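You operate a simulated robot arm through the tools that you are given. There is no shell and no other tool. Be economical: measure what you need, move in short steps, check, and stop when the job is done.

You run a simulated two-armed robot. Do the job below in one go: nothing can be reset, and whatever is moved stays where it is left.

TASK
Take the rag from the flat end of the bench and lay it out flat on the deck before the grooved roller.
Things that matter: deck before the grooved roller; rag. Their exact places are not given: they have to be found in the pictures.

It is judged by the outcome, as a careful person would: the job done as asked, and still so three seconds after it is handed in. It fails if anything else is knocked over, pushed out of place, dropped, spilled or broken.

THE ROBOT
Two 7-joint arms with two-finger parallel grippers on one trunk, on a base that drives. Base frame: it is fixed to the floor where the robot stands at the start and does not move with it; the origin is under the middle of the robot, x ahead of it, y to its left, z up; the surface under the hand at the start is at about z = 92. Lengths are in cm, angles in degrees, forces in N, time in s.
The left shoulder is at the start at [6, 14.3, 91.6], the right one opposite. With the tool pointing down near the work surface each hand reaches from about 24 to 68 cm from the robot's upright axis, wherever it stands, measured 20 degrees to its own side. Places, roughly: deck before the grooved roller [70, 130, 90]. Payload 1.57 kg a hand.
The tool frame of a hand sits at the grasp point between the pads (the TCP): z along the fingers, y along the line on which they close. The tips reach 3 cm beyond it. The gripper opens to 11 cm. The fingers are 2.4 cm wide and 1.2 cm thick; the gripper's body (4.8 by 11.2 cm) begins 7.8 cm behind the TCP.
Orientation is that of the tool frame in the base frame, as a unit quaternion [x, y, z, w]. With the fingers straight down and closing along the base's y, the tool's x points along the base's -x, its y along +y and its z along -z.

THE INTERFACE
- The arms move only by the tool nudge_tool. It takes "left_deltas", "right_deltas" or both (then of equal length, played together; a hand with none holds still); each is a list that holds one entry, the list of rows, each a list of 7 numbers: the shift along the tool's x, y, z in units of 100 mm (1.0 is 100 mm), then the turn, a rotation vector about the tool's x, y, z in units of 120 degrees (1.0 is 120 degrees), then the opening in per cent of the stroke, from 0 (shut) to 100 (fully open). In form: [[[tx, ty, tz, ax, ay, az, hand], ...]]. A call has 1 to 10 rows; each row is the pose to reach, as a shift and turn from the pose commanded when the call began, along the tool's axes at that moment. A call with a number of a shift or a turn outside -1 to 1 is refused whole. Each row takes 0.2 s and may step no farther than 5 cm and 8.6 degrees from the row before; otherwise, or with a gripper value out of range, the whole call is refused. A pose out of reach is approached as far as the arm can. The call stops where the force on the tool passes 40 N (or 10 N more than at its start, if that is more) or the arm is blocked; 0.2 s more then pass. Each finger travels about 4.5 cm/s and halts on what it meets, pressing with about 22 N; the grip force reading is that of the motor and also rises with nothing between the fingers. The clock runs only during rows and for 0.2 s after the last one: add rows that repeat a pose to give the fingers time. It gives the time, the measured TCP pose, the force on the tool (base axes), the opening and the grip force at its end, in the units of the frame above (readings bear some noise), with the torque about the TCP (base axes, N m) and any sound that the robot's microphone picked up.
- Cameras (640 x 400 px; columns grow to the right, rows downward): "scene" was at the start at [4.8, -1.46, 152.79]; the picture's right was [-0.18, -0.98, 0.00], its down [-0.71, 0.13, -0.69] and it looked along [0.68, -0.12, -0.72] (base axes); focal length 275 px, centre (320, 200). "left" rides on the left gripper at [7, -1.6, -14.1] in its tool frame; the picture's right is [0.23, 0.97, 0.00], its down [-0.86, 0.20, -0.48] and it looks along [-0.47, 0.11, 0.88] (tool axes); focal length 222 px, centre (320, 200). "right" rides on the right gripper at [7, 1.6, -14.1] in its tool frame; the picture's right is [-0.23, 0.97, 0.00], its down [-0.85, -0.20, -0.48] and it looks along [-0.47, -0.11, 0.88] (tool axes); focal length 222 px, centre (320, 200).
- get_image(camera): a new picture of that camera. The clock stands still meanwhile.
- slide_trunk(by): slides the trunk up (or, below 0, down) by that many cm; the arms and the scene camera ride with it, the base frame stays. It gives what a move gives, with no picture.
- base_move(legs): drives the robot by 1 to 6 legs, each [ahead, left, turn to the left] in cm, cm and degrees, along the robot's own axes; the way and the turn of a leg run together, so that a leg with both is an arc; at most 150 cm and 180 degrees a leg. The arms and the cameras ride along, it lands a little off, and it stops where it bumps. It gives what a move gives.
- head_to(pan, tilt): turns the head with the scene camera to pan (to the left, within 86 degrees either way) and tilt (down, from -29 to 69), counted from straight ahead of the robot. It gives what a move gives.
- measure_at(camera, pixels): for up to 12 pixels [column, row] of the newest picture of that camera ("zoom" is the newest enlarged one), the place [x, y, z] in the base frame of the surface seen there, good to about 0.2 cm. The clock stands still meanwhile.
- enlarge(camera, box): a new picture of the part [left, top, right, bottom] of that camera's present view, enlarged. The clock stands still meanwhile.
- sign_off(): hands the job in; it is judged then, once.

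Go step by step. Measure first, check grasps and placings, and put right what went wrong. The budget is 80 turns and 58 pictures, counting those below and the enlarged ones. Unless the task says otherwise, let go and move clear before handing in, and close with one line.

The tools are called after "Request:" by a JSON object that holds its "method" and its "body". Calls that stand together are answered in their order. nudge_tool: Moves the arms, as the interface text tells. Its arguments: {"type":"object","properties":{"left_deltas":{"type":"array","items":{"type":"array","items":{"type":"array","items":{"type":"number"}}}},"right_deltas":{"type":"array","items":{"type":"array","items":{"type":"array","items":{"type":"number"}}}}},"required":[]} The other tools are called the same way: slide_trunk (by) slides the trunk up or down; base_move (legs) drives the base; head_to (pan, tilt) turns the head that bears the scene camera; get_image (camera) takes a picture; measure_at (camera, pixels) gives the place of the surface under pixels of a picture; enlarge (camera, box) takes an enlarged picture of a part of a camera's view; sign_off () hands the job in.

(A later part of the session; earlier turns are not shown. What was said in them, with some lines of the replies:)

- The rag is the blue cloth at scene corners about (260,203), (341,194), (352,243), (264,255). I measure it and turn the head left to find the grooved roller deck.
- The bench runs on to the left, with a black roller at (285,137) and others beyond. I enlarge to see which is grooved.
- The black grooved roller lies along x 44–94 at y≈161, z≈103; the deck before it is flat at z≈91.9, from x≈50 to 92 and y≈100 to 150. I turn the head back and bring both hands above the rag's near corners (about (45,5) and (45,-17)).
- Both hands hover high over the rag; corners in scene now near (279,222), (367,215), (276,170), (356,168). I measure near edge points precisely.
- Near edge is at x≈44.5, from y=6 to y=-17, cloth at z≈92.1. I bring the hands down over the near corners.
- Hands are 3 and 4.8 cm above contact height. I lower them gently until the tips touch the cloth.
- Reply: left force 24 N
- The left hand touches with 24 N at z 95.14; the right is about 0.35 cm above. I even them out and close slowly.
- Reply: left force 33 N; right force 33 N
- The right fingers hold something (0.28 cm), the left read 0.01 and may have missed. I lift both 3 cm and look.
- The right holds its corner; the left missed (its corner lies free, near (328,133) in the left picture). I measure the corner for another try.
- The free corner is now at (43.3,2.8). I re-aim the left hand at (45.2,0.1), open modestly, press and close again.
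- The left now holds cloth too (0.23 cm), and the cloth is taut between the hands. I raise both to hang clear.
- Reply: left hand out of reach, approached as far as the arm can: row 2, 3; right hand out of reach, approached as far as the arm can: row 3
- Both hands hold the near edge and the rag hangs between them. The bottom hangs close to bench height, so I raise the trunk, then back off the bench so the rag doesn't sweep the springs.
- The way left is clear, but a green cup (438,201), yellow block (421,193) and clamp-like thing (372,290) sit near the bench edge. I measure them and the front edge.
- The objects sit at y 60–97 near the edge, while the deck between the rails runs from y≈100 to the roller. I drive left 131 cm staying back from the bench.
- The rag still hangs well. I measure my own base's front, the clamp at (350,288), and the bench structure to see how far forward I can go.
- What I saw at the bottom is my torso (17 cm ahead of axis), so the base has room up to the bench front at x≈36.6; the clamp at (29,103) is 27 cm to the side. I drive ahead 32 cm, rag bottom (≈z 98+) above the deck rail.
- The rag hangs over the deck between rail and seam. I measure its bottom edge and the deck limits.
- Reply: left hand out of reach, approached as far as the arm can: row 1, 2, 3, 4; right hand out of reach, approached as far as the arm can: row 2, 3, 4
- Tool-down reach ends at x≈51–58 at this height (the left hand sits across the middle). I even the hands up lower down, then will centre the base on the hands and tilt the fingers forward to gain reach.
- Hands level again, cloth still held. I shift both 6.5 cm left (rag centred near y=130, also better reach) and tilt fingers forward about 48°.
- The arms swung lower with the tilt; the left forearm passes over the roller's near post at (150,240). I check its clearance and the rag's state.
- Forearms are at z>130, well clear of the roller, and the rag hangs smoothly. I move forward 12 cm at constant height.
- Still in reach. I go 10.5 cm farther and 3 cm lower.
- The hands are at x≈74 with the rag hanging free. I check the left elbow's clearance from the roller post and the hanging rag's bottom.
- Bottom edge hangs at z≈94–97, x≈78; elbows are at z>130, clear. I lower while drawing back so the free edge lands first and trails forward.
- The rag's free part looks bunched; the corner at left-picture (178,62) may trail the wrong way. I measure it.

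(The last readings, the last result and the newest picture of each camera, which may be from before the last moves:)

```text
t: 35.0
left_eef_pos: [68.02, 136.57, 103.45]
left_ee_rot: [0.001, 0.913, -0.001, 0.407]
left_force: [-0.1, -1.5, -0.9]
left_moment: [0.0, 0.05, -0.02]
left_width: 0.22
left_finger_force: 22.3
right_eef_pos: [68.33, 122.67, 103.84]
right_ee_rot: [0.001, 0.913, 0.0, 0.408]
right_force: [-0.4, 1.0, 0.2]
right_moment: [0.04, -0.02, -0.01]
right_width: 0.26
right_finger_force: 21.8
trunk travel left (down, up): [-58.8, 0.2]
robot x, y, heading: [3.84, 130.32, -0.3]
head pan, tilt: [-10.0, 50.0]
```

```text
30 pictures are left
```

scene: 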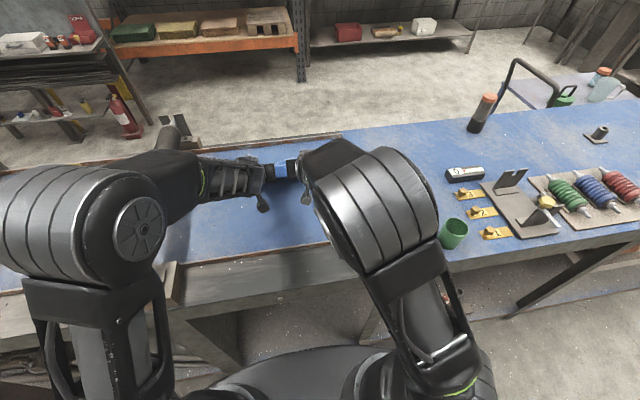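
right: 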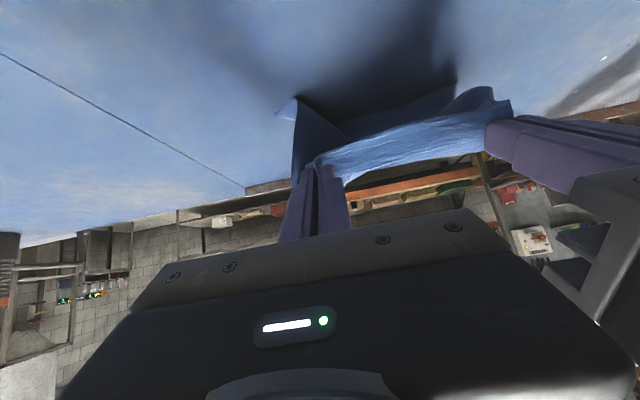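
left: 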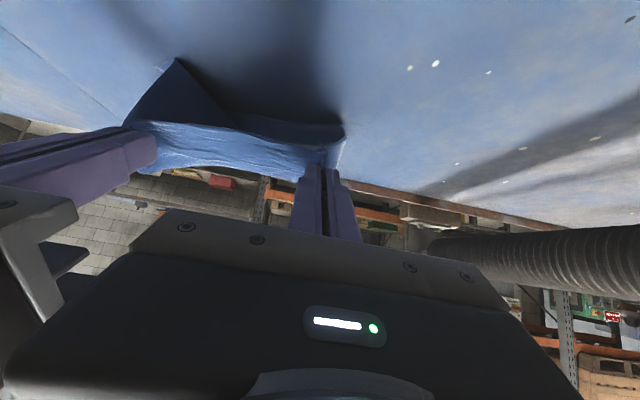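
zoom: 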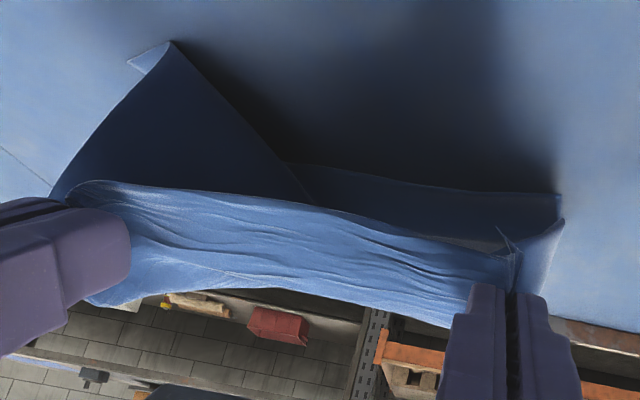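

The left part of the free edge landed at x≈78, but the right corner tucked under at (72,122). I lift it again and go a bit farther ahead, to re-lay with more of a trailing pull.

Request:
{"method": "nudge_tool", "body": {"left_deltas": [[[-0.15, 0, -0.134, 0, 0, 0, 0], [-0.297, 0, -0.268, 0, 0, 0, 0], [-0.45, 0, -0.4, 0, 0, 0, 0], [-0.594, 0, -0.535, 0, 0, 0, 0], [-0.795, 0, -0.312, 0, 0, 0, 0], [-0.99, 0, -0.097, 0, 0, 0, 0]]], "right_deltas": [[[-0.15, 0, -0.134, 0, 0, 0, 0], [-0.297, 0, -0.268, 0, 0, 0, 0], [-0.45, 0, -0.4, 0, 0, 0, 0], [-0.594, 0, -0.535, 0, 0, 0, 0], [-0.795, 0, -0.312, 0, 0, 0, 0], [-0.99, 0, -0.097, 0, 0, 0, 0]]]}}

Request:
{"method": "nudge_tool", "body": {"left_deltas": [[[-0.2, 0, 0.223, 0, 0, 0, 0], [-0.4, 0, 0.446, 0, 0, 0, 0], [-0.4, 0, 0.446, 0, 0, 0, 0]]], "right_deltas": [[[-0.2, 0, 0.223, 0, 0, 0, 0], [-0.4, 0, 0.446, 0, 0, 0, 0], [-0.4, 0, 0.446, 0, 0, 0, 0]]]}}

Request:
{"method": "get_image", "body": {"camera": "right"}}

```text
t: 36.4
left_eef_pos: [74.17, 136.63, 111.37]
left_ee_rot: [0.001, 0.914, -0.001, 0.406]
left_force: [0.0, 0.1, -0.6]
left_moment: [0.0, 0.0, -0.02]
left_width: 0.22
left_finger_force: 21.7
right_eef_pos: [74.68, 122.47, 111.51]
right_ee_rot: [0.001, 0.913, 0.0, 0.408]
right_force: [0.3, 0.8, -1.0]
right_moment: [0.0, 0.0, 0.0]
right_width: 0.23
right_finger_force: 21.9
trunk travel left (down, up): [-58.8, 0.2]
robot x, y, heading: [3.77, 129.9, -0.2]
head pan, tilt: [-10.0, 50.0]
```

```text
t: 37.2
left_eef_pos: [80.05, 136.6, 111.34]
left_ee_rot: [0.001, 0.913, -0.002, 0.408]
left_force: [-0.1, -0.2, -1.1]
left_moment: [-0.01, 0.01, -0.03]
left_width: 0.24
left_finger_force: 22.0
right_eef_pos: [80.36, 122.52, 111.54]
right_ee_rot: [0.001, 0.913, 0.0, 0.408]
right_force: [0.0, 0.1, -0.9]
right_moment: [0.05, -0.01, 0.03]
right_width: 0.23
right_finger_force: 21.7
trunk travel left (down, up): [-58.8, 0.2]
robot x, y, heading: [3.58, 129.87, -0.3]
head pan, tilt: [-10.0, 50.0]
```

```text
29 pictures are left
```

right: 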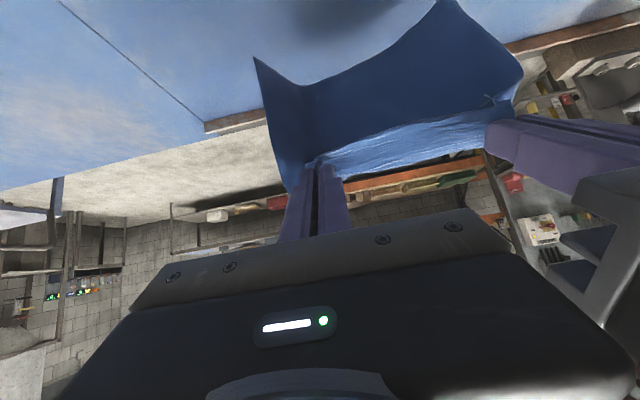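

The rag hangs whole again. I sweep back quickly with a shallow descent so the free edge trails forward as it lands.

Request:
{"method": "nudge_tool", "body": {"left_deltas": [[[0.22, 0, -0.1, 0, 0, 0, 0], [0.5, 0, -0.2, 0, 0, 0, 0], [0.75, 0, -0.27, 0, 0, 0, 0], [0.98, 0, -0.32, 0, 0, 0, 0]]], "right_deltas": [[[0.22, 0, -0.1, 0, 0, 0, 0], [0.5, 0, -0.2, 0, 0, 0, 0], [0.75, 0, -0.27, 0, 0, 0, 0], [0.98, 0, -0.32, 0, 0, 0, 0]]]}}

Request:
{"method": "get_image", "body": {"camera": "right"}}

```text
t: 38.2
left_eef_pos: [71.03, 136.57, 106.18]
left_ee_rot: [0.001, 0.913, -0.001, 0.408]
left_force: [-0.6, -0.9, -0.2]
left_moment: [0.01, -0.01, -0.01]
left_width: 0.23
left_finger_force: 22.1
right_eef_pos: [71.48, 122.64, 106.6]
right_ee_rot: [0.001, 0.913, 0.001, 0.408]
right_force: [0.1, 0.3, 0.3]
right_moment: [0.03, 0.0, -0.01]
right_width: 0.23
right_finger_force: 21.5
trunk travel left (down, up): [-58.8, 0.2]
robot x, y, heading: [3.73, 130.2, -0.2]
head pan, tilt: [-10.0, 50.0]
```

```text
28 pictures are left
```

right: 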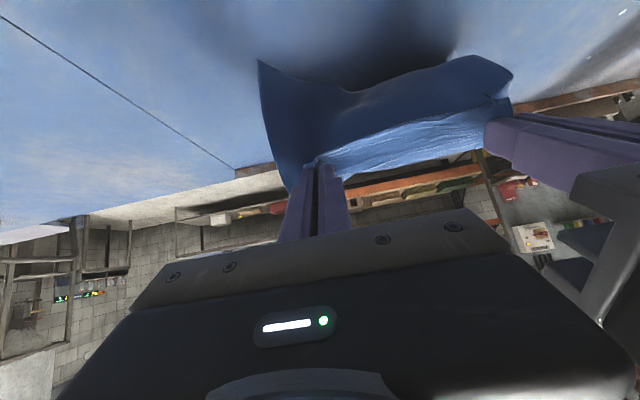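

Request:
{"method": "measure_at", "body": {"camera": "right", "pixels": [[261, 64], [300, 82], [350, 90], [400, 75], [470, 60], [508, 72], [420, 100], [275, 130]]}}

Request:
{"method": "nudge_tool", "body": {"left_deltas": [[[0.21, 0, -0.16, 0, 0, 0, 0], [0.45, 0, -0.33, 0, 0, 0, 0], [0.66, 0, -0.42, 0, 0, 0, 0]]], "right_deltas": [[[0.21, 0, -0.16, 0, 0, 0, 0], [0.45, 0, -0.33, 0, 0, 0, 0], [0.66, 0, -0.42, 0, 0, 0, 0]]]}}

Request:
{"method": "get_image", "body": {"camera": "right"}}

```text
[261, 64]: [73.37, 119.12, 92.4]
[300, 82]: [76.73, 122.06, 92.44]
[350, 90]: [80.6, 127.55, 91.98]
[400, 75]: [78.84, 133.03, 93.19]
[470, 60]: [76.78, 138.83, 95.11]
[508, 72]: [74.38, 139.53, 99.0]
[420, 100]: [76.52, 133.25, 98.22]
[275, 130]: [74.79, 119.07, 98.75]
```

```text
t: 39.0
left_eef_pos: [63.41, 136.66, 104.23]
left_ee_rot: [0.002, 0.913, -0.002, 0.408]
left_force: [0.2, -0.3, 0.4]
left_moment: [-0.03, -0.01, -0.01]
left_width: 0.23
left_finger_force: 22.0
right_eef_pos: [63.99, 122.58, 104.33]
right_ee_rot: [0.001, 0.913, 0.001, 0.409]
right_force: [0.4, 0.0, -0.3]
right_moment: [-0.01, 0.02, -0.01]
right_width: 0.23
right_finger_force: 23.0
trunk travel left (down, up): [-58.8, 0.2]
robot x, y, heading: [4.2, 130.04, -0.4]
head pan, tilt: [-10.0, 50.0]
```

```text
27 pictures are left
```

right: 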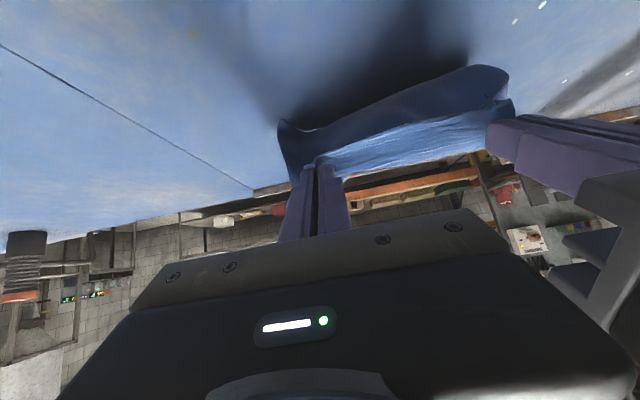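

Now the rag trails evenly forward with both ends straight. I carry on down the arc to lay the rest.

Request:
{"method": "nudge_tool", "body": {"left_deltas": [[[0.23, 0, 0.045, 0, 0, 0, 0], [0.458, 0, 0.089, 0, 0, 0, 0], [0.6, 0, 0.15, 0, 0, 0, 0], [0.748, 0, 0.216, 0, 0, 0, 0], [0.914, 0, 0.285, 0, 0, 0, 0], [0.914, 0, 0.285, 0, 0, 0, 0]]], "right_deltas": [[[0.23, 0, 0.045, 0, 0, 0, 0], [0.458, 0, 0.089, 0, 0, 0, 0], [0.6, 0, 0.15, 0, 0, 0, 0], [0.748, 0, 0.216, 0, 0, 0, 0], [0.914, 0, 0.285, 0, 0, 0, 0], [0.914, 0, 0.285, 0, 0, 0, 0]]]}}

Request:
{"method": "get_image", "body": {"camera": "right"}}

Request:
{"method": "get_image", "body": {"camera": "scene"}}

```text
t: 40.4
left_eef_pos: [59.82, 136.47, 96.16]
left_ee_rot: [-0.009, 0.912, -0.011, 0.41]
left_force: [0.4, -2.0, 1.7]
left_moment: [0.0, -0.04, -0.01]
left_width: 0.24
left_finger_force: 21.9
right_eef_pos: [60.41, 122.1, 96.44]
right_ee_rot: [0.016, 0.911, 0.009, 0.412]
right_force: [-0.1, 2.3, 0.4]
right_moment: [0.07, -0.02, 0.06]
right_width: 0.24
right_finger_force: 22.1
trunk travel left (down, up): [-58.8, 0.2]
robot x, y, heading: [4.0, 130.07, -0.3]
head pan, tilt: [-10.0, 50.0]
```

```text
26 pictures are left
```

right: 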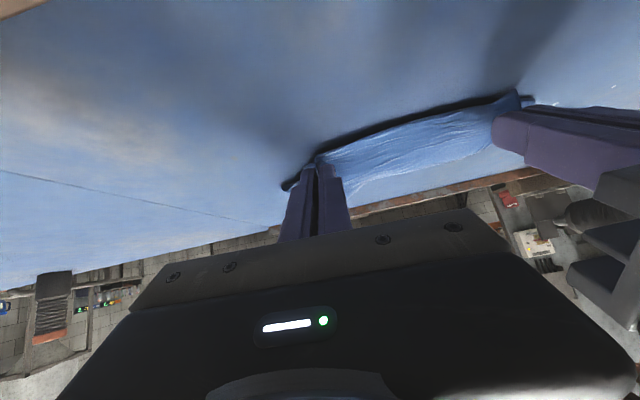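

```text
25 pictures are left
```

scene: 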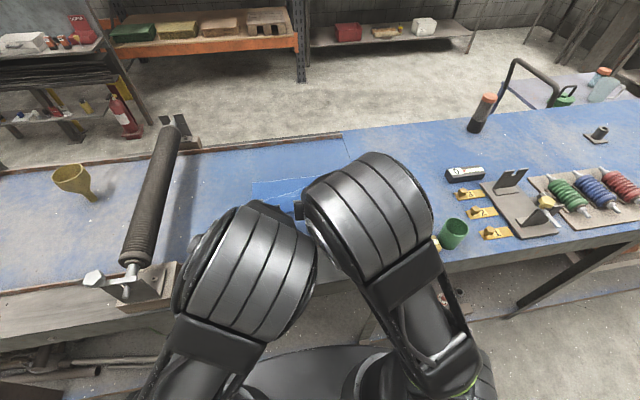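

The rag is laid out forward (scene (250,183)–(300,190)), but my elbows have come close together and hold the hands slightly high. I turn the fingers back upright about the tips, which should spread the elbows.

Request:
{"method": "nudge_tool", "body": {"left_deltas": [[[-0.03, 0, 0.02, 0, 0.055, 0, 0], [-0.06, 0, 0.04, 0, 0.11, 0, 0], [-0.1, 0, 0.06, 0, 0.17, 0, 0], [-0.13, 0, 0.08, 0, 0.23, 0, 0], [-0.16, 0, 0.1, 0, 0.29, 0, 0], [-0.19, 0, 0.12, 0, 0.345, 0, 0], [-0.22, 0, 0.14, 0, 0.4, 0, 0], [-0.22, 0, 0.14, 0, 0.4, 0, 0]]], "right_deltas": [[[-0.03, 0, 0.02, 0, 0.055, 0, 0], [-0.06, 0, 0.04, 0, 0.11, 0, 0], [-0.1, 0, 0.06, 0, 0.17, 0, 0], [-0.13, 0, 0.08, 0, 0.23, 0, 0], [-0.16, 0, 0.1, 0, 0.29, 0, 0], [-0.19, 0, 0.12, 0, 0.345, 0, 0], [-0.22, 0, 0.14, 0, 0.4, 0, 0], [-0.22, 0, 0.14, 0, 0.4, 0, 0]]]}}

Request:
{"method": "get_image", "body": {"camera": "scene"}}

Request:
{"method": "get_image", "body": {"camera": "right"}}

```text
t: 42.2
left_eef_pos: [62.11, 136.54, 96.27]
left_ee_rot: [0.001, 1.0, -0.001, 0.0]
left_force: [0.5, -0.7, 0.8]
left_moment: [0.02, 0.0, -0.02]
left_width: 0.21
left_finger_force: 22.3
right_eef_pos: [62.34, 122.57, 96.42]
right_ee_rot: [0.002, 1.0, 0.001, 0.001]
right_force: [-1.1, 0.9, 0.3]
right_moment: [0.03, -0.01, -0.04]
right_width: 0.22
right_finger_force: 21.7
trunk travel left (down, up): [-58.8, 0.2]
robot x, y, heading: [4.0, 130.08, -0.2]
head pan, tilt: [-10.0, 50.0]
```

```text
24 pictures are left
```

scene: 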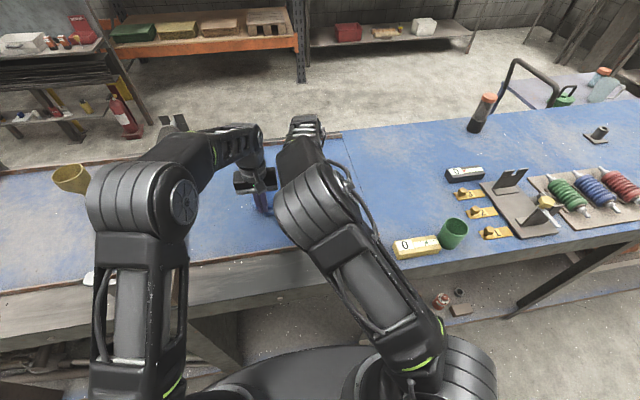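

```text
23 pictures are left
```

right: 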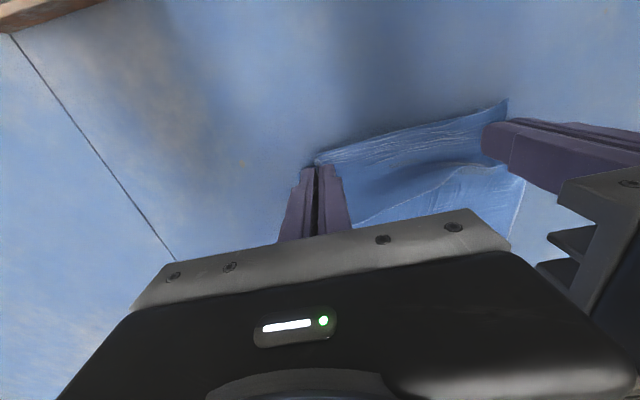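

Elbows are apart and hands free. I draw back 1.5 cm to take out the slack, set the edge on the deck, and look.

Request:
{"method": "nudge_tool", "body": {"left_deltas": [[[0.08, 0, 0.04, 0, 0, 0, 0], [0.15, 0, 0.08, 0, 0, 0, 0], [0.15, 0, 0.1, 0, 0, 0, 0], [0.15, 0, 0.1, 0, 0, 0, 0]]], "right_deltas": [[[0.08, 0, 0.04, 0, 0, 0, 0], [0.15, 0, 0.08, 0, 0, 0, 0], [0.15, 0, 0.115, 0, 0, 0, 0], [0.15, 0, 0.115, 0, 0, 0, 0]]]}}

Request:
{"method": "get_image", "body": {"camera": "left"}}

Request:
{"method": "get_image", "body": {"camera": "right"}}

```text
t: 43.2
left_eef_pos: [60.71, 136.61, 95.34]
left_ee_rot: [0.002, 1.0, 0.0, 0.003]
left_force: [2.7, 0.9, 12.0]
left_moment: [0.05, -0.07, 0.01]
left_width: 0.25
left_finger_force: 21.8
right_eef_pos: [60.9, 122.55, 95.33]
right_ee_rot: [0.002, 1.0, 0.0, 0.001]
right_force: [0.4, 1.2, 0.6]
right_moment: [0.01, -0.02, -0.06]
right_width: 0.2
right_finger_force: 21.8
trunk travel left (down, up): [-58.8, 0.2]
robot x, y, heading: [4.0, 130.07, -0.0]
head pan, tilt: [-10.0, 50.0]
```

```text
22 pictures are left
```

left: 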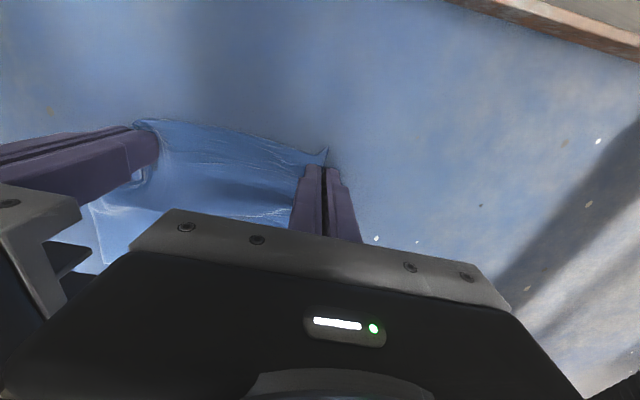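

```text
21 pictures are left
```

right: 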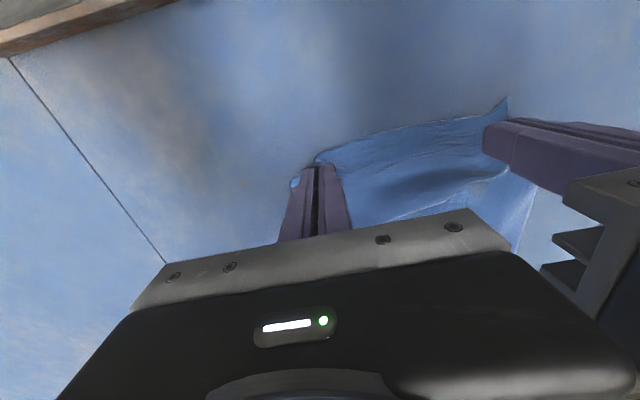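

The edge is on the deck with light force. I open the fingers a little on the deck to spread the pinched folds, then lift clear.

Request:
{"method": "nudge_tool", "body": {"left_deltas": [[[0, 0, -0.005, 0, 0, 0, 10], [0, 0, -0.005, 0, 0, 0, 20], [0, 0, -0.005, 0, 0, 0, 32], [0, 0, -0.005, 0, 0, 0, 32], [0, 0, -0.1, 0, 0, 0, 32], [0, 0, -0.3, 0, 0, 0, 32], [0, 0, -0.6, 0, 0, 0, 32]]], "right_deltas": [[[0, 0, 0.01, 0, 0, 0, 10], [0, 0, 0.01, 0, 0, 0, 20], [0, 0, 0.01, 0, 0, 0, 32], [0, 0, 0.01, 0, 0, 0, 32], [0, 0, -0.1, 0, 0, 0, 32], [0, 0, -0.3, 0, 0, 0, 32], [0, 0, -0.6, 0, 0, 0, 32]]]}}

Request:
{"method": "get_image", "body": {"camera": "left"}}

Request:
{"method": "get_image", "body": {"camera": "right"}}

```text
t: 44.8
left_eef_pos: [60.28, 136.49, 101.19]
left_ee_rot: [0.002, 1.0, 0.0, 0.001]
left_force: [-0.4, -0.5, 0.4]
left_moment: [-0.02, -0.02, 0.01]
left_width: 3.51
left_finger_force: 0.1
right_eef_pos: [60.92, 122.48, 101.48]
right_ee_rot: [0.0, 1.0, 0.0, 0.002]
right_force: [-0.7, 0.6, 0.8]
right_moment: [0.03, -0.01, -0.03]
right_width: 3.53
right_finger_force: 0.0
trunk travel left (down, up): [-58.8, 0.2]
robot x, y, heading: [3.69, 130.32, -0.1]
head pan, tilt: [-10.0, 50.0]
```

```text
20 pictures are left
```

left: 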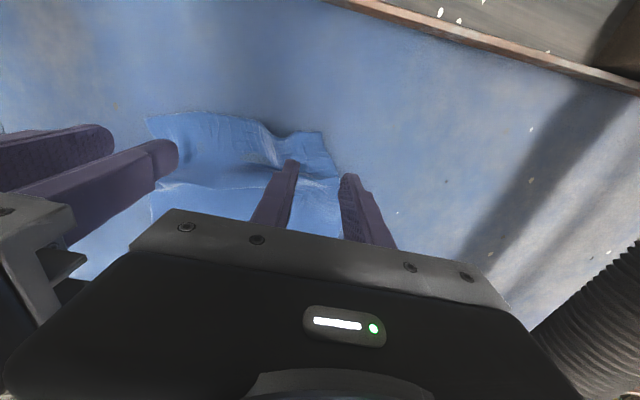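

```text
19 pictures are left
```

right: 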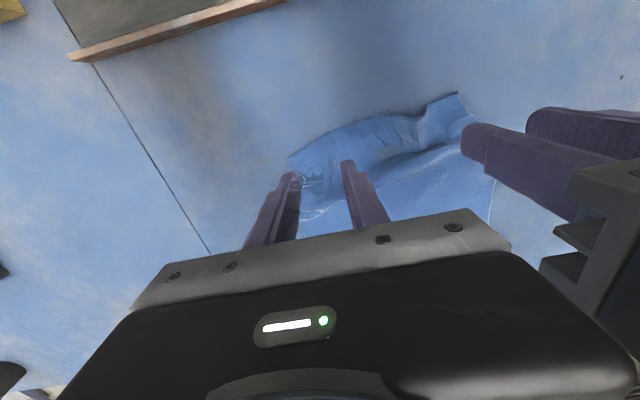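

Released with some ruffles near the near edge. I back the hands off and up to see the whole rag.

Request:
{"method": "nudge_tool", "body": {"left_deltas": [[[0, 0, -0.3, 0, 0, 0, 32], [0.3, 0.2, -0.6, 0, 0, 0, 32], [0.65, 0.5, -0.8, 0, 0, 0, 32], [1.0, 0.8, -0.8, 0, 0, 0, 32]]], "right_deltas": [[[0, 0, -0.3, 0, 0, 0, 32], [0.3, -0.2, -0.6, 0, 0, 0, 32], [0.65, -0.5, -0.8, 0, 0, 0, 32], [1.0, -0.8, -0.8, 0, 0, 0, 32]]]}}

Request:
{"method": "nudge_tool", "body": {"left_deltas": [[[0.4, 0.2, 0, 0, 0, 0, 32], [0.8, 0.4, 0, 0, 0, 0, 32], [1.0, 0.5, 0, 0, 0, 0, 32]]], "right_deltas": [[[0.4, -0.2, 0, 0, 0, 0, 32], [0.8, -0.4, 0, 0, 0, 0, 32], [1.0, -0.5, 0, 0, 0, 0, 32]]]}}

Request:
{"method": "get_image", "body": {"camera": "scene"}}

```text
refused: row 3 steps farther than a row can; nothing moved
```

```text
t: 45.6
left_eef_pos: [50.5, 141.62, 101.29]
left_ee_rot: [0.002, 1.0, 0.0, 0.0]
left_force: [0.2, 0.0, 0.1]
left_moment: [-0.01, -0.01, 0.01]
left_width: 3.5
left_finger_force: 0.1
right_eef_pos: [50.82, 117.44, 101.3]
right_ee_rot: [0.0, 1.0, 0.0, 0.001]
right_force: [-0.2, 0.4, -1.0]
right_moment: [-0.03, -0.01, 0.0]
right_width: 3.52
right_finger_force: 0.1
trunk travel left (down, up): [-58.8, 0.2]
robot x, y, heading: [3.8, 129.93, -0.2]
head pan, tilt: [-10.0, 50.0]
```

```text
18 pictures are left
```

scene: 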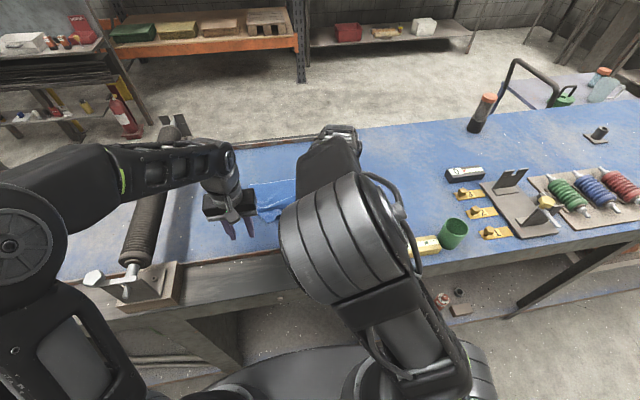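

The right arm blocks the view. I raise both hands and swing the right hand farther aside.

Request:
{"method": "nudge_tool", "body": {"left_deltas": [[[0, 0, -0.3, 0, 0, 0, 32], [0, 0, -0.6, 0, 0, 0, 32], [0.3, 0, -0.8, 0, 0, 0, 32], [0.5, 0, -0.9, 0, 0, 0, 32]]], "right_deltas": [[[0, 0, -0.3, 0, 0, 0, 32], [0, -0.2, -0.7, 0, 0, 0, 32], [0, -0.6, -0.8, 0, 0, 0, 32], [0, -1.0, -0.9, 0, 0, 0, 32]]]}}

Request:
{"method": "nudge_tool", "body": {"right_deltas": [[[0, -0.4, 0, 0, 0, 0, 32], [0, -0.8, 0, 0, 0, 0, 32], [0, -1.0, 0, 0, 0, 0, 32]]]}}

Request:
{"method": "get_image", "body": {"camera": "scene"}}

```text
t: 46.6
left_eef_pos: [45.65, 141.43, 110.25]
left_ee_rot: [0.001, 1.0, 0.0, 0.0]
left_force: [0.3, 0.0, 0.2]
left_moment: [0.02, 0.02, -0.02]
left_width: 3.52
left_finger_force: 0.1
right_eef_pos: [50.69, 107.49, 110.03]
right_ee_rot: [0.0, 1.0, -0.001, 0.001]
right_force: [0.1, -0.8, -0.2]
right_moment: [-0.01, 0.0, 0.01]
right_width: 3.52
right_finger_force: 0.0
trunk travel left (down, up): [-58.8, 0.2]
robot x, y, heading: [4.01, 130.26, -0.0]
head pan, tilt: [-10.0, 50.0]
```

```text
t: 47.4
left_eef_pos: [45.67, 141.45, 110.12]
left_ee_rot: [0.002, 1.0, 0.0, 0.001]
left_force: [-0.2, 0.1, 0.0]
left_moment: [-0.02, -0.02, -0.01]
left_width: 3.54
left_finger_force: 0.1
right_eef_pos: [51.01, 97.38, 110.17]
right_ee_rot: [0.001, 1.0, 0.0, 0.003]
right_force: [-0.4, -0.8, -0.6]
right_moment: [0.0, -0.01, 0.02]
right_width: 3.54
right_finger_force: 0.0
trunk travel left (down, up): [-58.8, 0.2]
robot x, y, heading: [4.06, 130.08, 0.0]
head pan, tilt: [-10.0, 50.0]
```

```text
17 pictures are left
```

scene: 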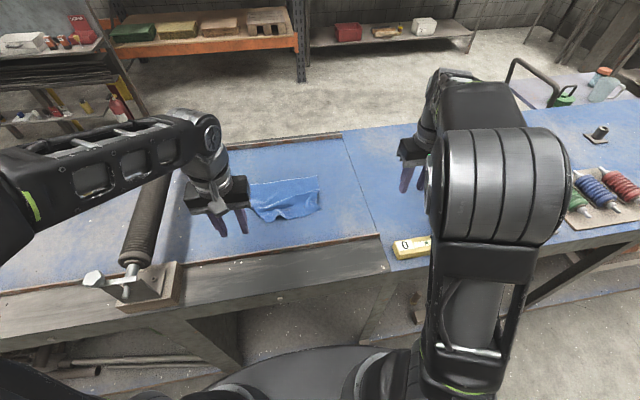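

Request:
{"method": "enlarge", "body": {"camera": "scene", "box": [225, 160, 345, 235]}}

```text
5.33 times, centred on (285, 198) of scene
```

zoom: 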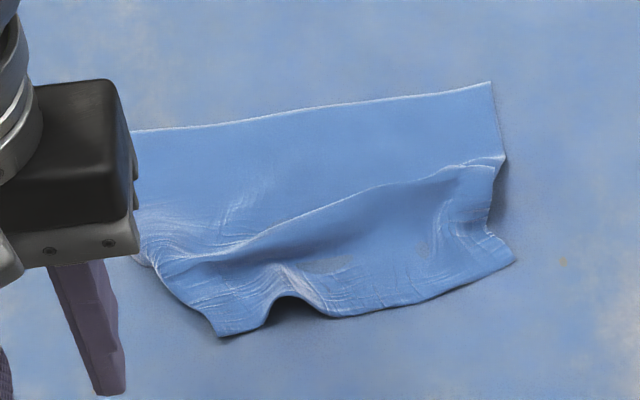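

The far edge lies straight; a ridge runs across the middle and the near edge is ruffled near (290,300) of the zoom. I measure it.

Request:
{"method": "measure_at", "body": {"camera": "zoom", "pixels": [[140, 135], [488, 86], [502, 160], [512, 258], [460, 170], [330, 205], [200, 262], [220, 330], [290, 298], [345, 312], [430, 290], [300, 250]]}}

Request:
{"method": "get_image", "body": {"camera": "left"}}

```text
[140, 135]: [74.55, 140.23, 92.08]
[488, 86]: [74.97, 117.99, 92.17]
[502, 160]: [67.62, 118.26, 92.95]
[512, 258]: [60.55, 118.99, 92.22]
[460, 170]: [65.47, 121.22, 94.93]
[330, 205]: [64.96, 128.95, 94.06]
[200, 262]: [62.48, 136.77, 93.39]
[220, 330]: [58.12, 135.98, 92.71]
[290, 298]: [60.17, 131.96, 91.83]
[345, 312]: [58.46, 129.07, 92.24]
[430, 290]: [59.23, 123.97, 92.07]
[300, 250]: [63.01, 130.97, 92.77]
```

```text
15 pictures are left
```

left: 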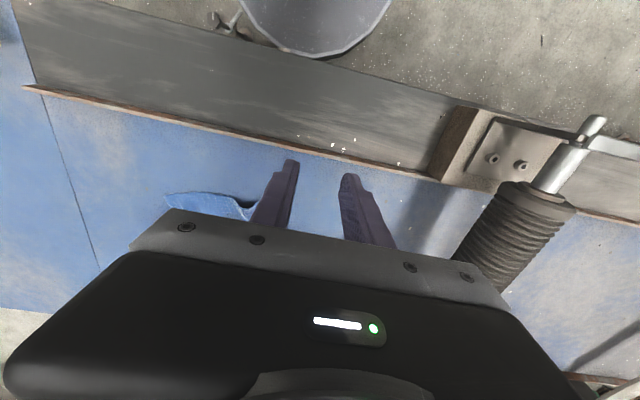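

The rag spans x 58.5–75, y 118–140 with a ridge up to ~2.5 cm. I'll press shut fingertips on both near corners and draw them outward and back to smooth it; first I bring the hands over.

Request:
{"method": "nudge_tool", "body": {"left_deltas": [[[-0.2, -0.1, 0.1, 0, 0, 0, 0], [-0.4, -0.2, 0.2, 0, 0, 0, 0], [-0.6, -0.2, 0.3, 0, 0, 0, 0], [-0.8, -0.2, 0.4, 0, 0, 0, 0]]], "right_deltas": [[[-0.15, 0.25, 0.1, 0, 0, 0, 0], [-0.3, 0.5, 0.2, 0, 0, 0, 0], [-0.45, 0.75, 0.3, 0, 0, 0, 0], [-0.6, 1.0, 0.4, 0, 0, 0, 0]]]}}

Request:
{"method": "nudge_tool", "body": {"left_deltas": [[[-0.25, -0.1, 0.15, 0, 0, 0, 0], [-0.5, -0.2, 0.3, 0, 0, 0, 0], [-0.75, -0.4, 0.45, 0, 0, 0, 0], [-0.75, -0.4, 0.7, 0, 0, 0, 0]]], "right_deltas": [[[-0.15, 0.3, 0.15, 0, 0, 0, 0], [-0.3, 0.6, 0.3, 0, 0, 0, 0], [-0.45, 1.0, 0.45, 0, 0, 0, 0], [-0.5, 1.0, 0.7, 0, 0, 0, 0]]]}}

Request:
{"method": "get_image", "body": {"camera": "right"}}

```text
t: 48.4
left_eef_pos: [53.79, 139.61, 106.0]
left_ee_rot: [0.002, 1.0, 0.0, 0.001]
left_force: [0.5, -0.4, 0.2]
left_moment: [0.0, 0.0, 0.0]
left_width: 0.0
left_finger_force: 21.6
right_eef_pos: [56.97, 107.75, 106.14]
right_ee_rot: [0.001, 1.0, 0.0, 0.002]
right_force: [0.0, -0.4, -0.5]
right_moment: [0.0, -0.03, 0.02]
right_width: 0.0
right_finger_force: 20.9
trunk travel left (down, up): [-58.8, 0.2]
robot x, y, heading: [3.7, 129.83, -0.3]
head pan, tilt: [-10.0, 50.0]
```

```text
t: 49.4
left_eef_pos: [61.09, 135.59, 99.14]
left_ee_rot: [0.002, 1.0, 0.0, 0.001]
left_force: [0.1, 0.0, -1.4]
left_moment: [-0.02, -0.01, 0.03]
left_width: 0.01
left_finger_force: 21.4
right_eef_pos: [61.94, 117.67, 99.16]
right_ee_rot: [0.003, 1.0, 0.0, 0.002]
right_force: [-0.3, -0.7, 0.7]
right_moment: [-0.01, -0.03, 0.0]
right_width: 0.0
right_finger_force: 21.5
trunk travel left (down, up): [-58.8, 0.2]
robot x, y, heading: [4.13, 130.2, 0.0]
head pan, tilt: [-10.0, 50.0]
```

```text
14 pictures are left
```

right: 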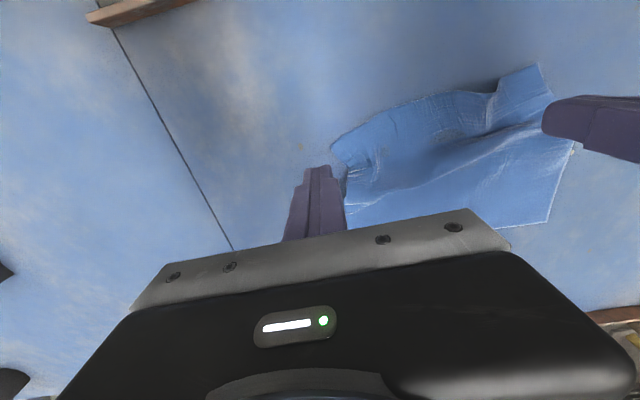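

Fingertips are shut and above the near corners. I press lightly inside each corner and drag back and outward about 2.5 cm.

Request:
{"method": "nudge_tool", "body": {"left_deltas": [[[0.05, 0, 0.15, 0, 0, 0, 0], [0.05, 0, 0.3, 0, 0, 0, 0], [0.05, 0, 0.4, 0, 0, 0, 0], [0.05, 0.0, 0.405, 0, 0, 0, 0], [0.1, 0.08, 0.405, 0, 0, 0, 0], [0.15, 0.16, 0.405, 0, 0, 0, 0], [0.2, 0.25, 0.405, 0, 0, 0, 0], [0.2, 0.25, 0.3, 0, 0, 0, 0], [0.2, 0.25, 0.0, 0, 0, 0, 0]]], "right_deltas": [[[0.05, 0.33, 0.1, 0, 0, 0, 0], [0.05, 0.36, 0.3, 0, 0, 0, 0], [0.05, 0.36, 0.4, 0, 0, 0, 0], [0.05, 0.36, 0.41, 0, 0, 0, 0], [0.15, 0.33, 0.41, 0, 0, 0, 0], [0.24, 0.3, 0.41, 0, 0, 0, 0], [0.32, 0.26, 0.41, 0, 0, 0, 0], [0.32, 0.26, 0.3, 0, 0, 0, 0], [0.32, 0.26, 0.0, 0, 0, 0, 0]]]}}

Request:
{"method": "get_image", "body": {"camera": "right"}}

```text
t: 51.4
left_eef_pos: [58.97, 138.27, 99.12]
left_ee_rot: [0.001, 1.0, 0.0, 0.0]
left_force: [-0.1, -0.3, -0.5]
left_moment: [0.0, -0.05, 0.03]
left_width: 0.0
left_finger_force: 21.2
right_eef_pos: [58.71, 120.29, 99.1]
right_ee_rot: [0.001, 1.0, 0.0, 0.003]
right_force: [0.0, -0.3, -0.3]
right_moment: [0.01, -0.04, 0.06]
right_width: 0.0
right_finger_force: 21.3
trunk travel left (down, up): [-58.8, 0.2]
robot x, y, heading: [3.66, 130.17, -0.2]
head pan, tilt: [-10.0, 50.0]
```

```text
13 pictures are left
```

right: 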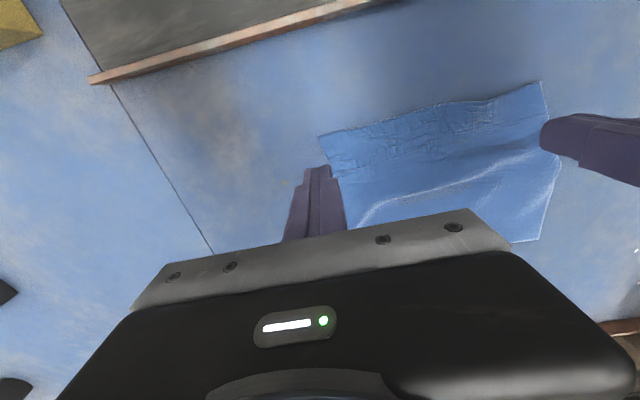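

Much flatter. A faint ridge remains along (360,215)–(530,155); I measure it and the near edge.

Request:
{"method": "measure_at", "body": {"camera": "right", "pixels": [[320, 138], [540, 86], [430, 108], [470, 104], [380, 203], [410, 190], [450, 185], [490, 170], [525, 156], [555, 170], [535, 238], [450, 150]]}}

```text
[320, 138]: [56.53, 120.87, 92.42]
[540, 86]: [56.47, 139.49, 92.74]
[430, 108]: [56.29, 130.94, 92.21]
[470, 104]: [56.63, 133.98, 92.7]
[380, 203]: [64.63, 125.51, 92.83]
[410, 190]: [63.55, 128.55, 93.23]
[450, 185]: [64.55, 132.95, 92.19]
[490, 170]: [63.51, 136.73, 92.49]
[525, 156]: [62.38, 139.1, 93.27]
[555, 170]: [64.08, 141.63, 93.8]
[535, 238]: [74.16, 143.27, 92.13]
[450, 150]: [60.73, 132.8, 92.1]
```

The ridge is down to ~1 cm; the near edge is still drawn in (y 120.9–139.5 against about 118–143 at the far edge). I repeat the stroke, mostly outward.

Request:
{"method": "nudge_tool", "body": {"left_deltas": [[[0, -0.05, 0.15, 0, 0, 0, 0], [0, -0.05, 0.3, 0, 0, 0, 0], [0, -0.05, 0.4, 0, 0, 0, 0], [0, -0.05, 0.405, 0, 0, 0, 0], [0.03, 0.05, 0.405, 0, 0, 0, 0], [0.06, 0.15, 0.405, 0, 0, 0, 0], [0.09, 0.25, 0.405, 0, 0, 0, 0], [0.09, 0.25, 0.3, 0, 0, 0, 0], [0.09, 0.25, 0.0, 0, 0, 0, 0]]], "right_deltas": [[[0, 0.2, 0.1, 0, 0, 0, 0], [0, 0.22, 0.3, 0, 0, 0, 0], [0, 0.22, 0.4, 0, 0, 0, 0], [0, 0.22, 0.405, 0, 0, 0, 0], [0.03, 0.12, 0.405, 0, 0, 0, 0], [0.06, 0.03, 0.405, 0, 0, 0, 0], [0.08, -0.05, 0.405, 0, 0, 0, 0], [0.08, -0.05, 0.3, 0, 0, 0, 0], [0.08, -0.05, 0.0, 0, 0, 0, 0]]]}}

Request:
{"method": "get_image", "body": {"camera": "right"}}

```text
t: 53.4
left_eef_pos: [57.98, 140.6, 99.24]
left_ee_rot: [0.003, 1.0, 0.001, 0.0]
left_force: [0.0, -0.5, 0.2]
left_moment: [-0.01, -0.05, -0.02]
left_width: 0.0
left_finger_force: 21.2
right_eef_pos: [57.73, 119.87, 99.15]
right_ee_rot: [0.001, 1.0, 0.0, 0.001]
right_force: [-0.6, 0.3, -0.5]
right_moment: [0.01, 0.0, 0.01]
right_width: 0.0
right_finger_force: 21.9
trunk travel left (down, up): [-58.8, 0.2]
robot x, y, heading: [3.58, 129.98, -0.3]
head pan, tilt: [-10.0, 50.0]
```

```text
12 pictures are left
```

right: 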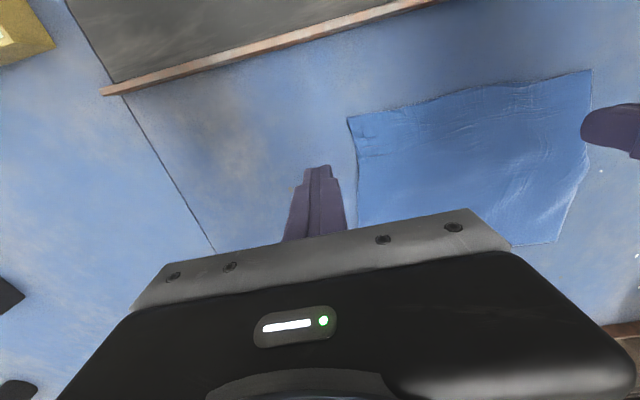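

The rag now looks smooth and near full width. I lift both hands away and view the whole from the scene camera.

Request:
{"method": "nudge_tool", "body": {"left_deltas": [[[0, 0, -0.3, 0, 0, 0, 0], [0.1, 0, -0.6, 0, 0, 0, 0], [0.4, 0, -0.8, 0, 0, 0, 0], [0.8, 0, -0.9, 0, 0, 0, 0], [1.0, 0.3, -0.9, 0, 0, 0, 0]]], "right_deltas": [[[0, 0, -0.3, 0, 0, 0, 0], [0.1, -0.1, -0.6, 0, 0, 0, 0], [0.3, -0.4, -0.8, 0, 0, 0, 0], [0.5, -0.7, -0.9, 0, 0, 0, 0], [0.7, -1.0, -0.9, 0, 0, 0, 0]]]}}

Request:
{"method": "nudge_tool", "body": {"left_deltas": [[[0.3, 0, 0, 0, 0, 0, 0], [0.5, 0.0, 0, 0, 0, 0, 0]]], "right_deltas": [[[0, -0.4, 0, 0, 0, 0, 0], [0, -0.8, 0, 0, 0, 0, 0]]]}}

Request:
{"method": "get_image", "body": {"camera": "scene"}}

Request:
{"method": "enlarge", "body": {"camera": "scene", "box": [225, 160, 345, 235]}}

```text
t: 54.6
left_eef_pos: [48.16, 143.75, 108.19]
left_ee_rot: [0.001, 1.0, 0.0, 0.001]
left_force: [-0.6, 0.0, 0.2]
left_moment: [-0.04, 0.0, 0.04]
left_width: 0.0
left_finger_force: 21.6
right_eef_pos: [50.75, 109.76, 108.28]
right_ee_rot: [0.001, 1.0, 0.0, 0.002]
right_force: [0.4, -0.7, 0.3]
right_moment: [0.0, -0.01, -0.01]
right_width: 0.0
right_finger_force: 21.0
trunk travel left (down, up): [-58.8, 0.2]
robot x, y, heading: [4.01, 130.35, -0.1]
head pan, tilt: [-10.0, 50.0]
```

```text
t: 55.2
left_eef_pos: [43.17, 143.77, 107.97]
left_ee_rot: [0.002, 1.0, 0.0, 0.001]
left_force: [-0.1, -0.6, 0.1]
left_moment: [0.0, 0.04, 0.03]
left_width: 0.02
left_finger_force: 20.9
right_eef_pos: [51.02, 101.46, 108.2]
right_ee_rot: [0.0, 1.0, 0.001, 0.001]
right_force: [0.1, -0.1, 0.4]
right_moment: [0.01, 0.02, 0.01]
right_width: 0.0
right_finger_force: 21.0
trunk travel left (down, up): [-58.8, 0.2]
robot x, y, heading: [4.04, 130.09, 0.2]
head pan, tilt: [-10.0, 50.0]
```

```text
11 pictures are left
```

scene: 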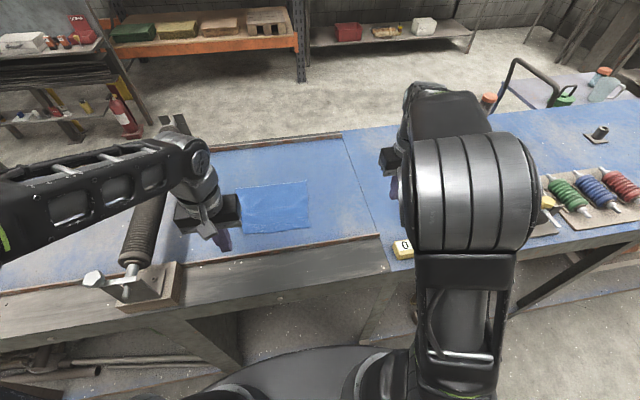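

```text
5.33 times, centred on (285, 198) of scene
```

zoom: 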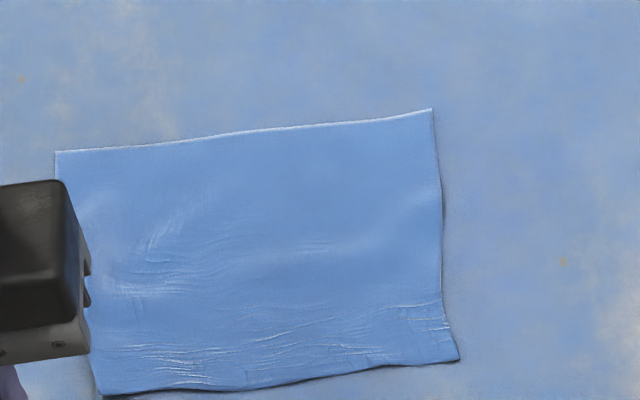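

The rag lies as a flat rectangle with only fine creases. I verify corners and heights.

Request:
{"method": "measure_at", "body": {"camera": "zoom", "pixels": [[60, 156], [428, 113], [455, 358], [105, 390], [250, 250], [420, 210], [170, 230], [150, 290], [300, 330], [380, 300], [200, 380], [425, 310]]}}

```text
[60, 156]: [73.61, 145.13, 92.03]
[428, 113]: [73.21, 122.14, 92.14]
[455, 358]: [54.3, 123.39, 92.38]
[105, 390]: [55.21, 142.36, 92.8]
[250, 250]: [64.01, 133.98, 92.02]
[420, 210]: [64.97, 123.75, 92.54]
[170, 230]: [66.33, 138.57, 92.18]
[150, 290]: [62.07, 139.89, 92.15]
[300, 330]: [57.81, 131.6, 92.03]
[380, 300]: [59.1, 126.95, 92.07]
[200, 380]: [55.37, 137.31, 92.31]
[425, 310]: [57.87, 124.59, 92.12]
```

The rag lies flat (z 92.0–92.8) at x 54–74, y 122–145, between the rails in front of the grooved roller. Both hands are clear and nothing else was moved, so I hand in.

Request:
{"method": "sign_off", "body": {}}

```text
The job is handed in.
```

The rag is laid out flat on the deck before the grooved roller, with only fine creases left. Both hands are clear, and I saw nothing else moved in the pictures.
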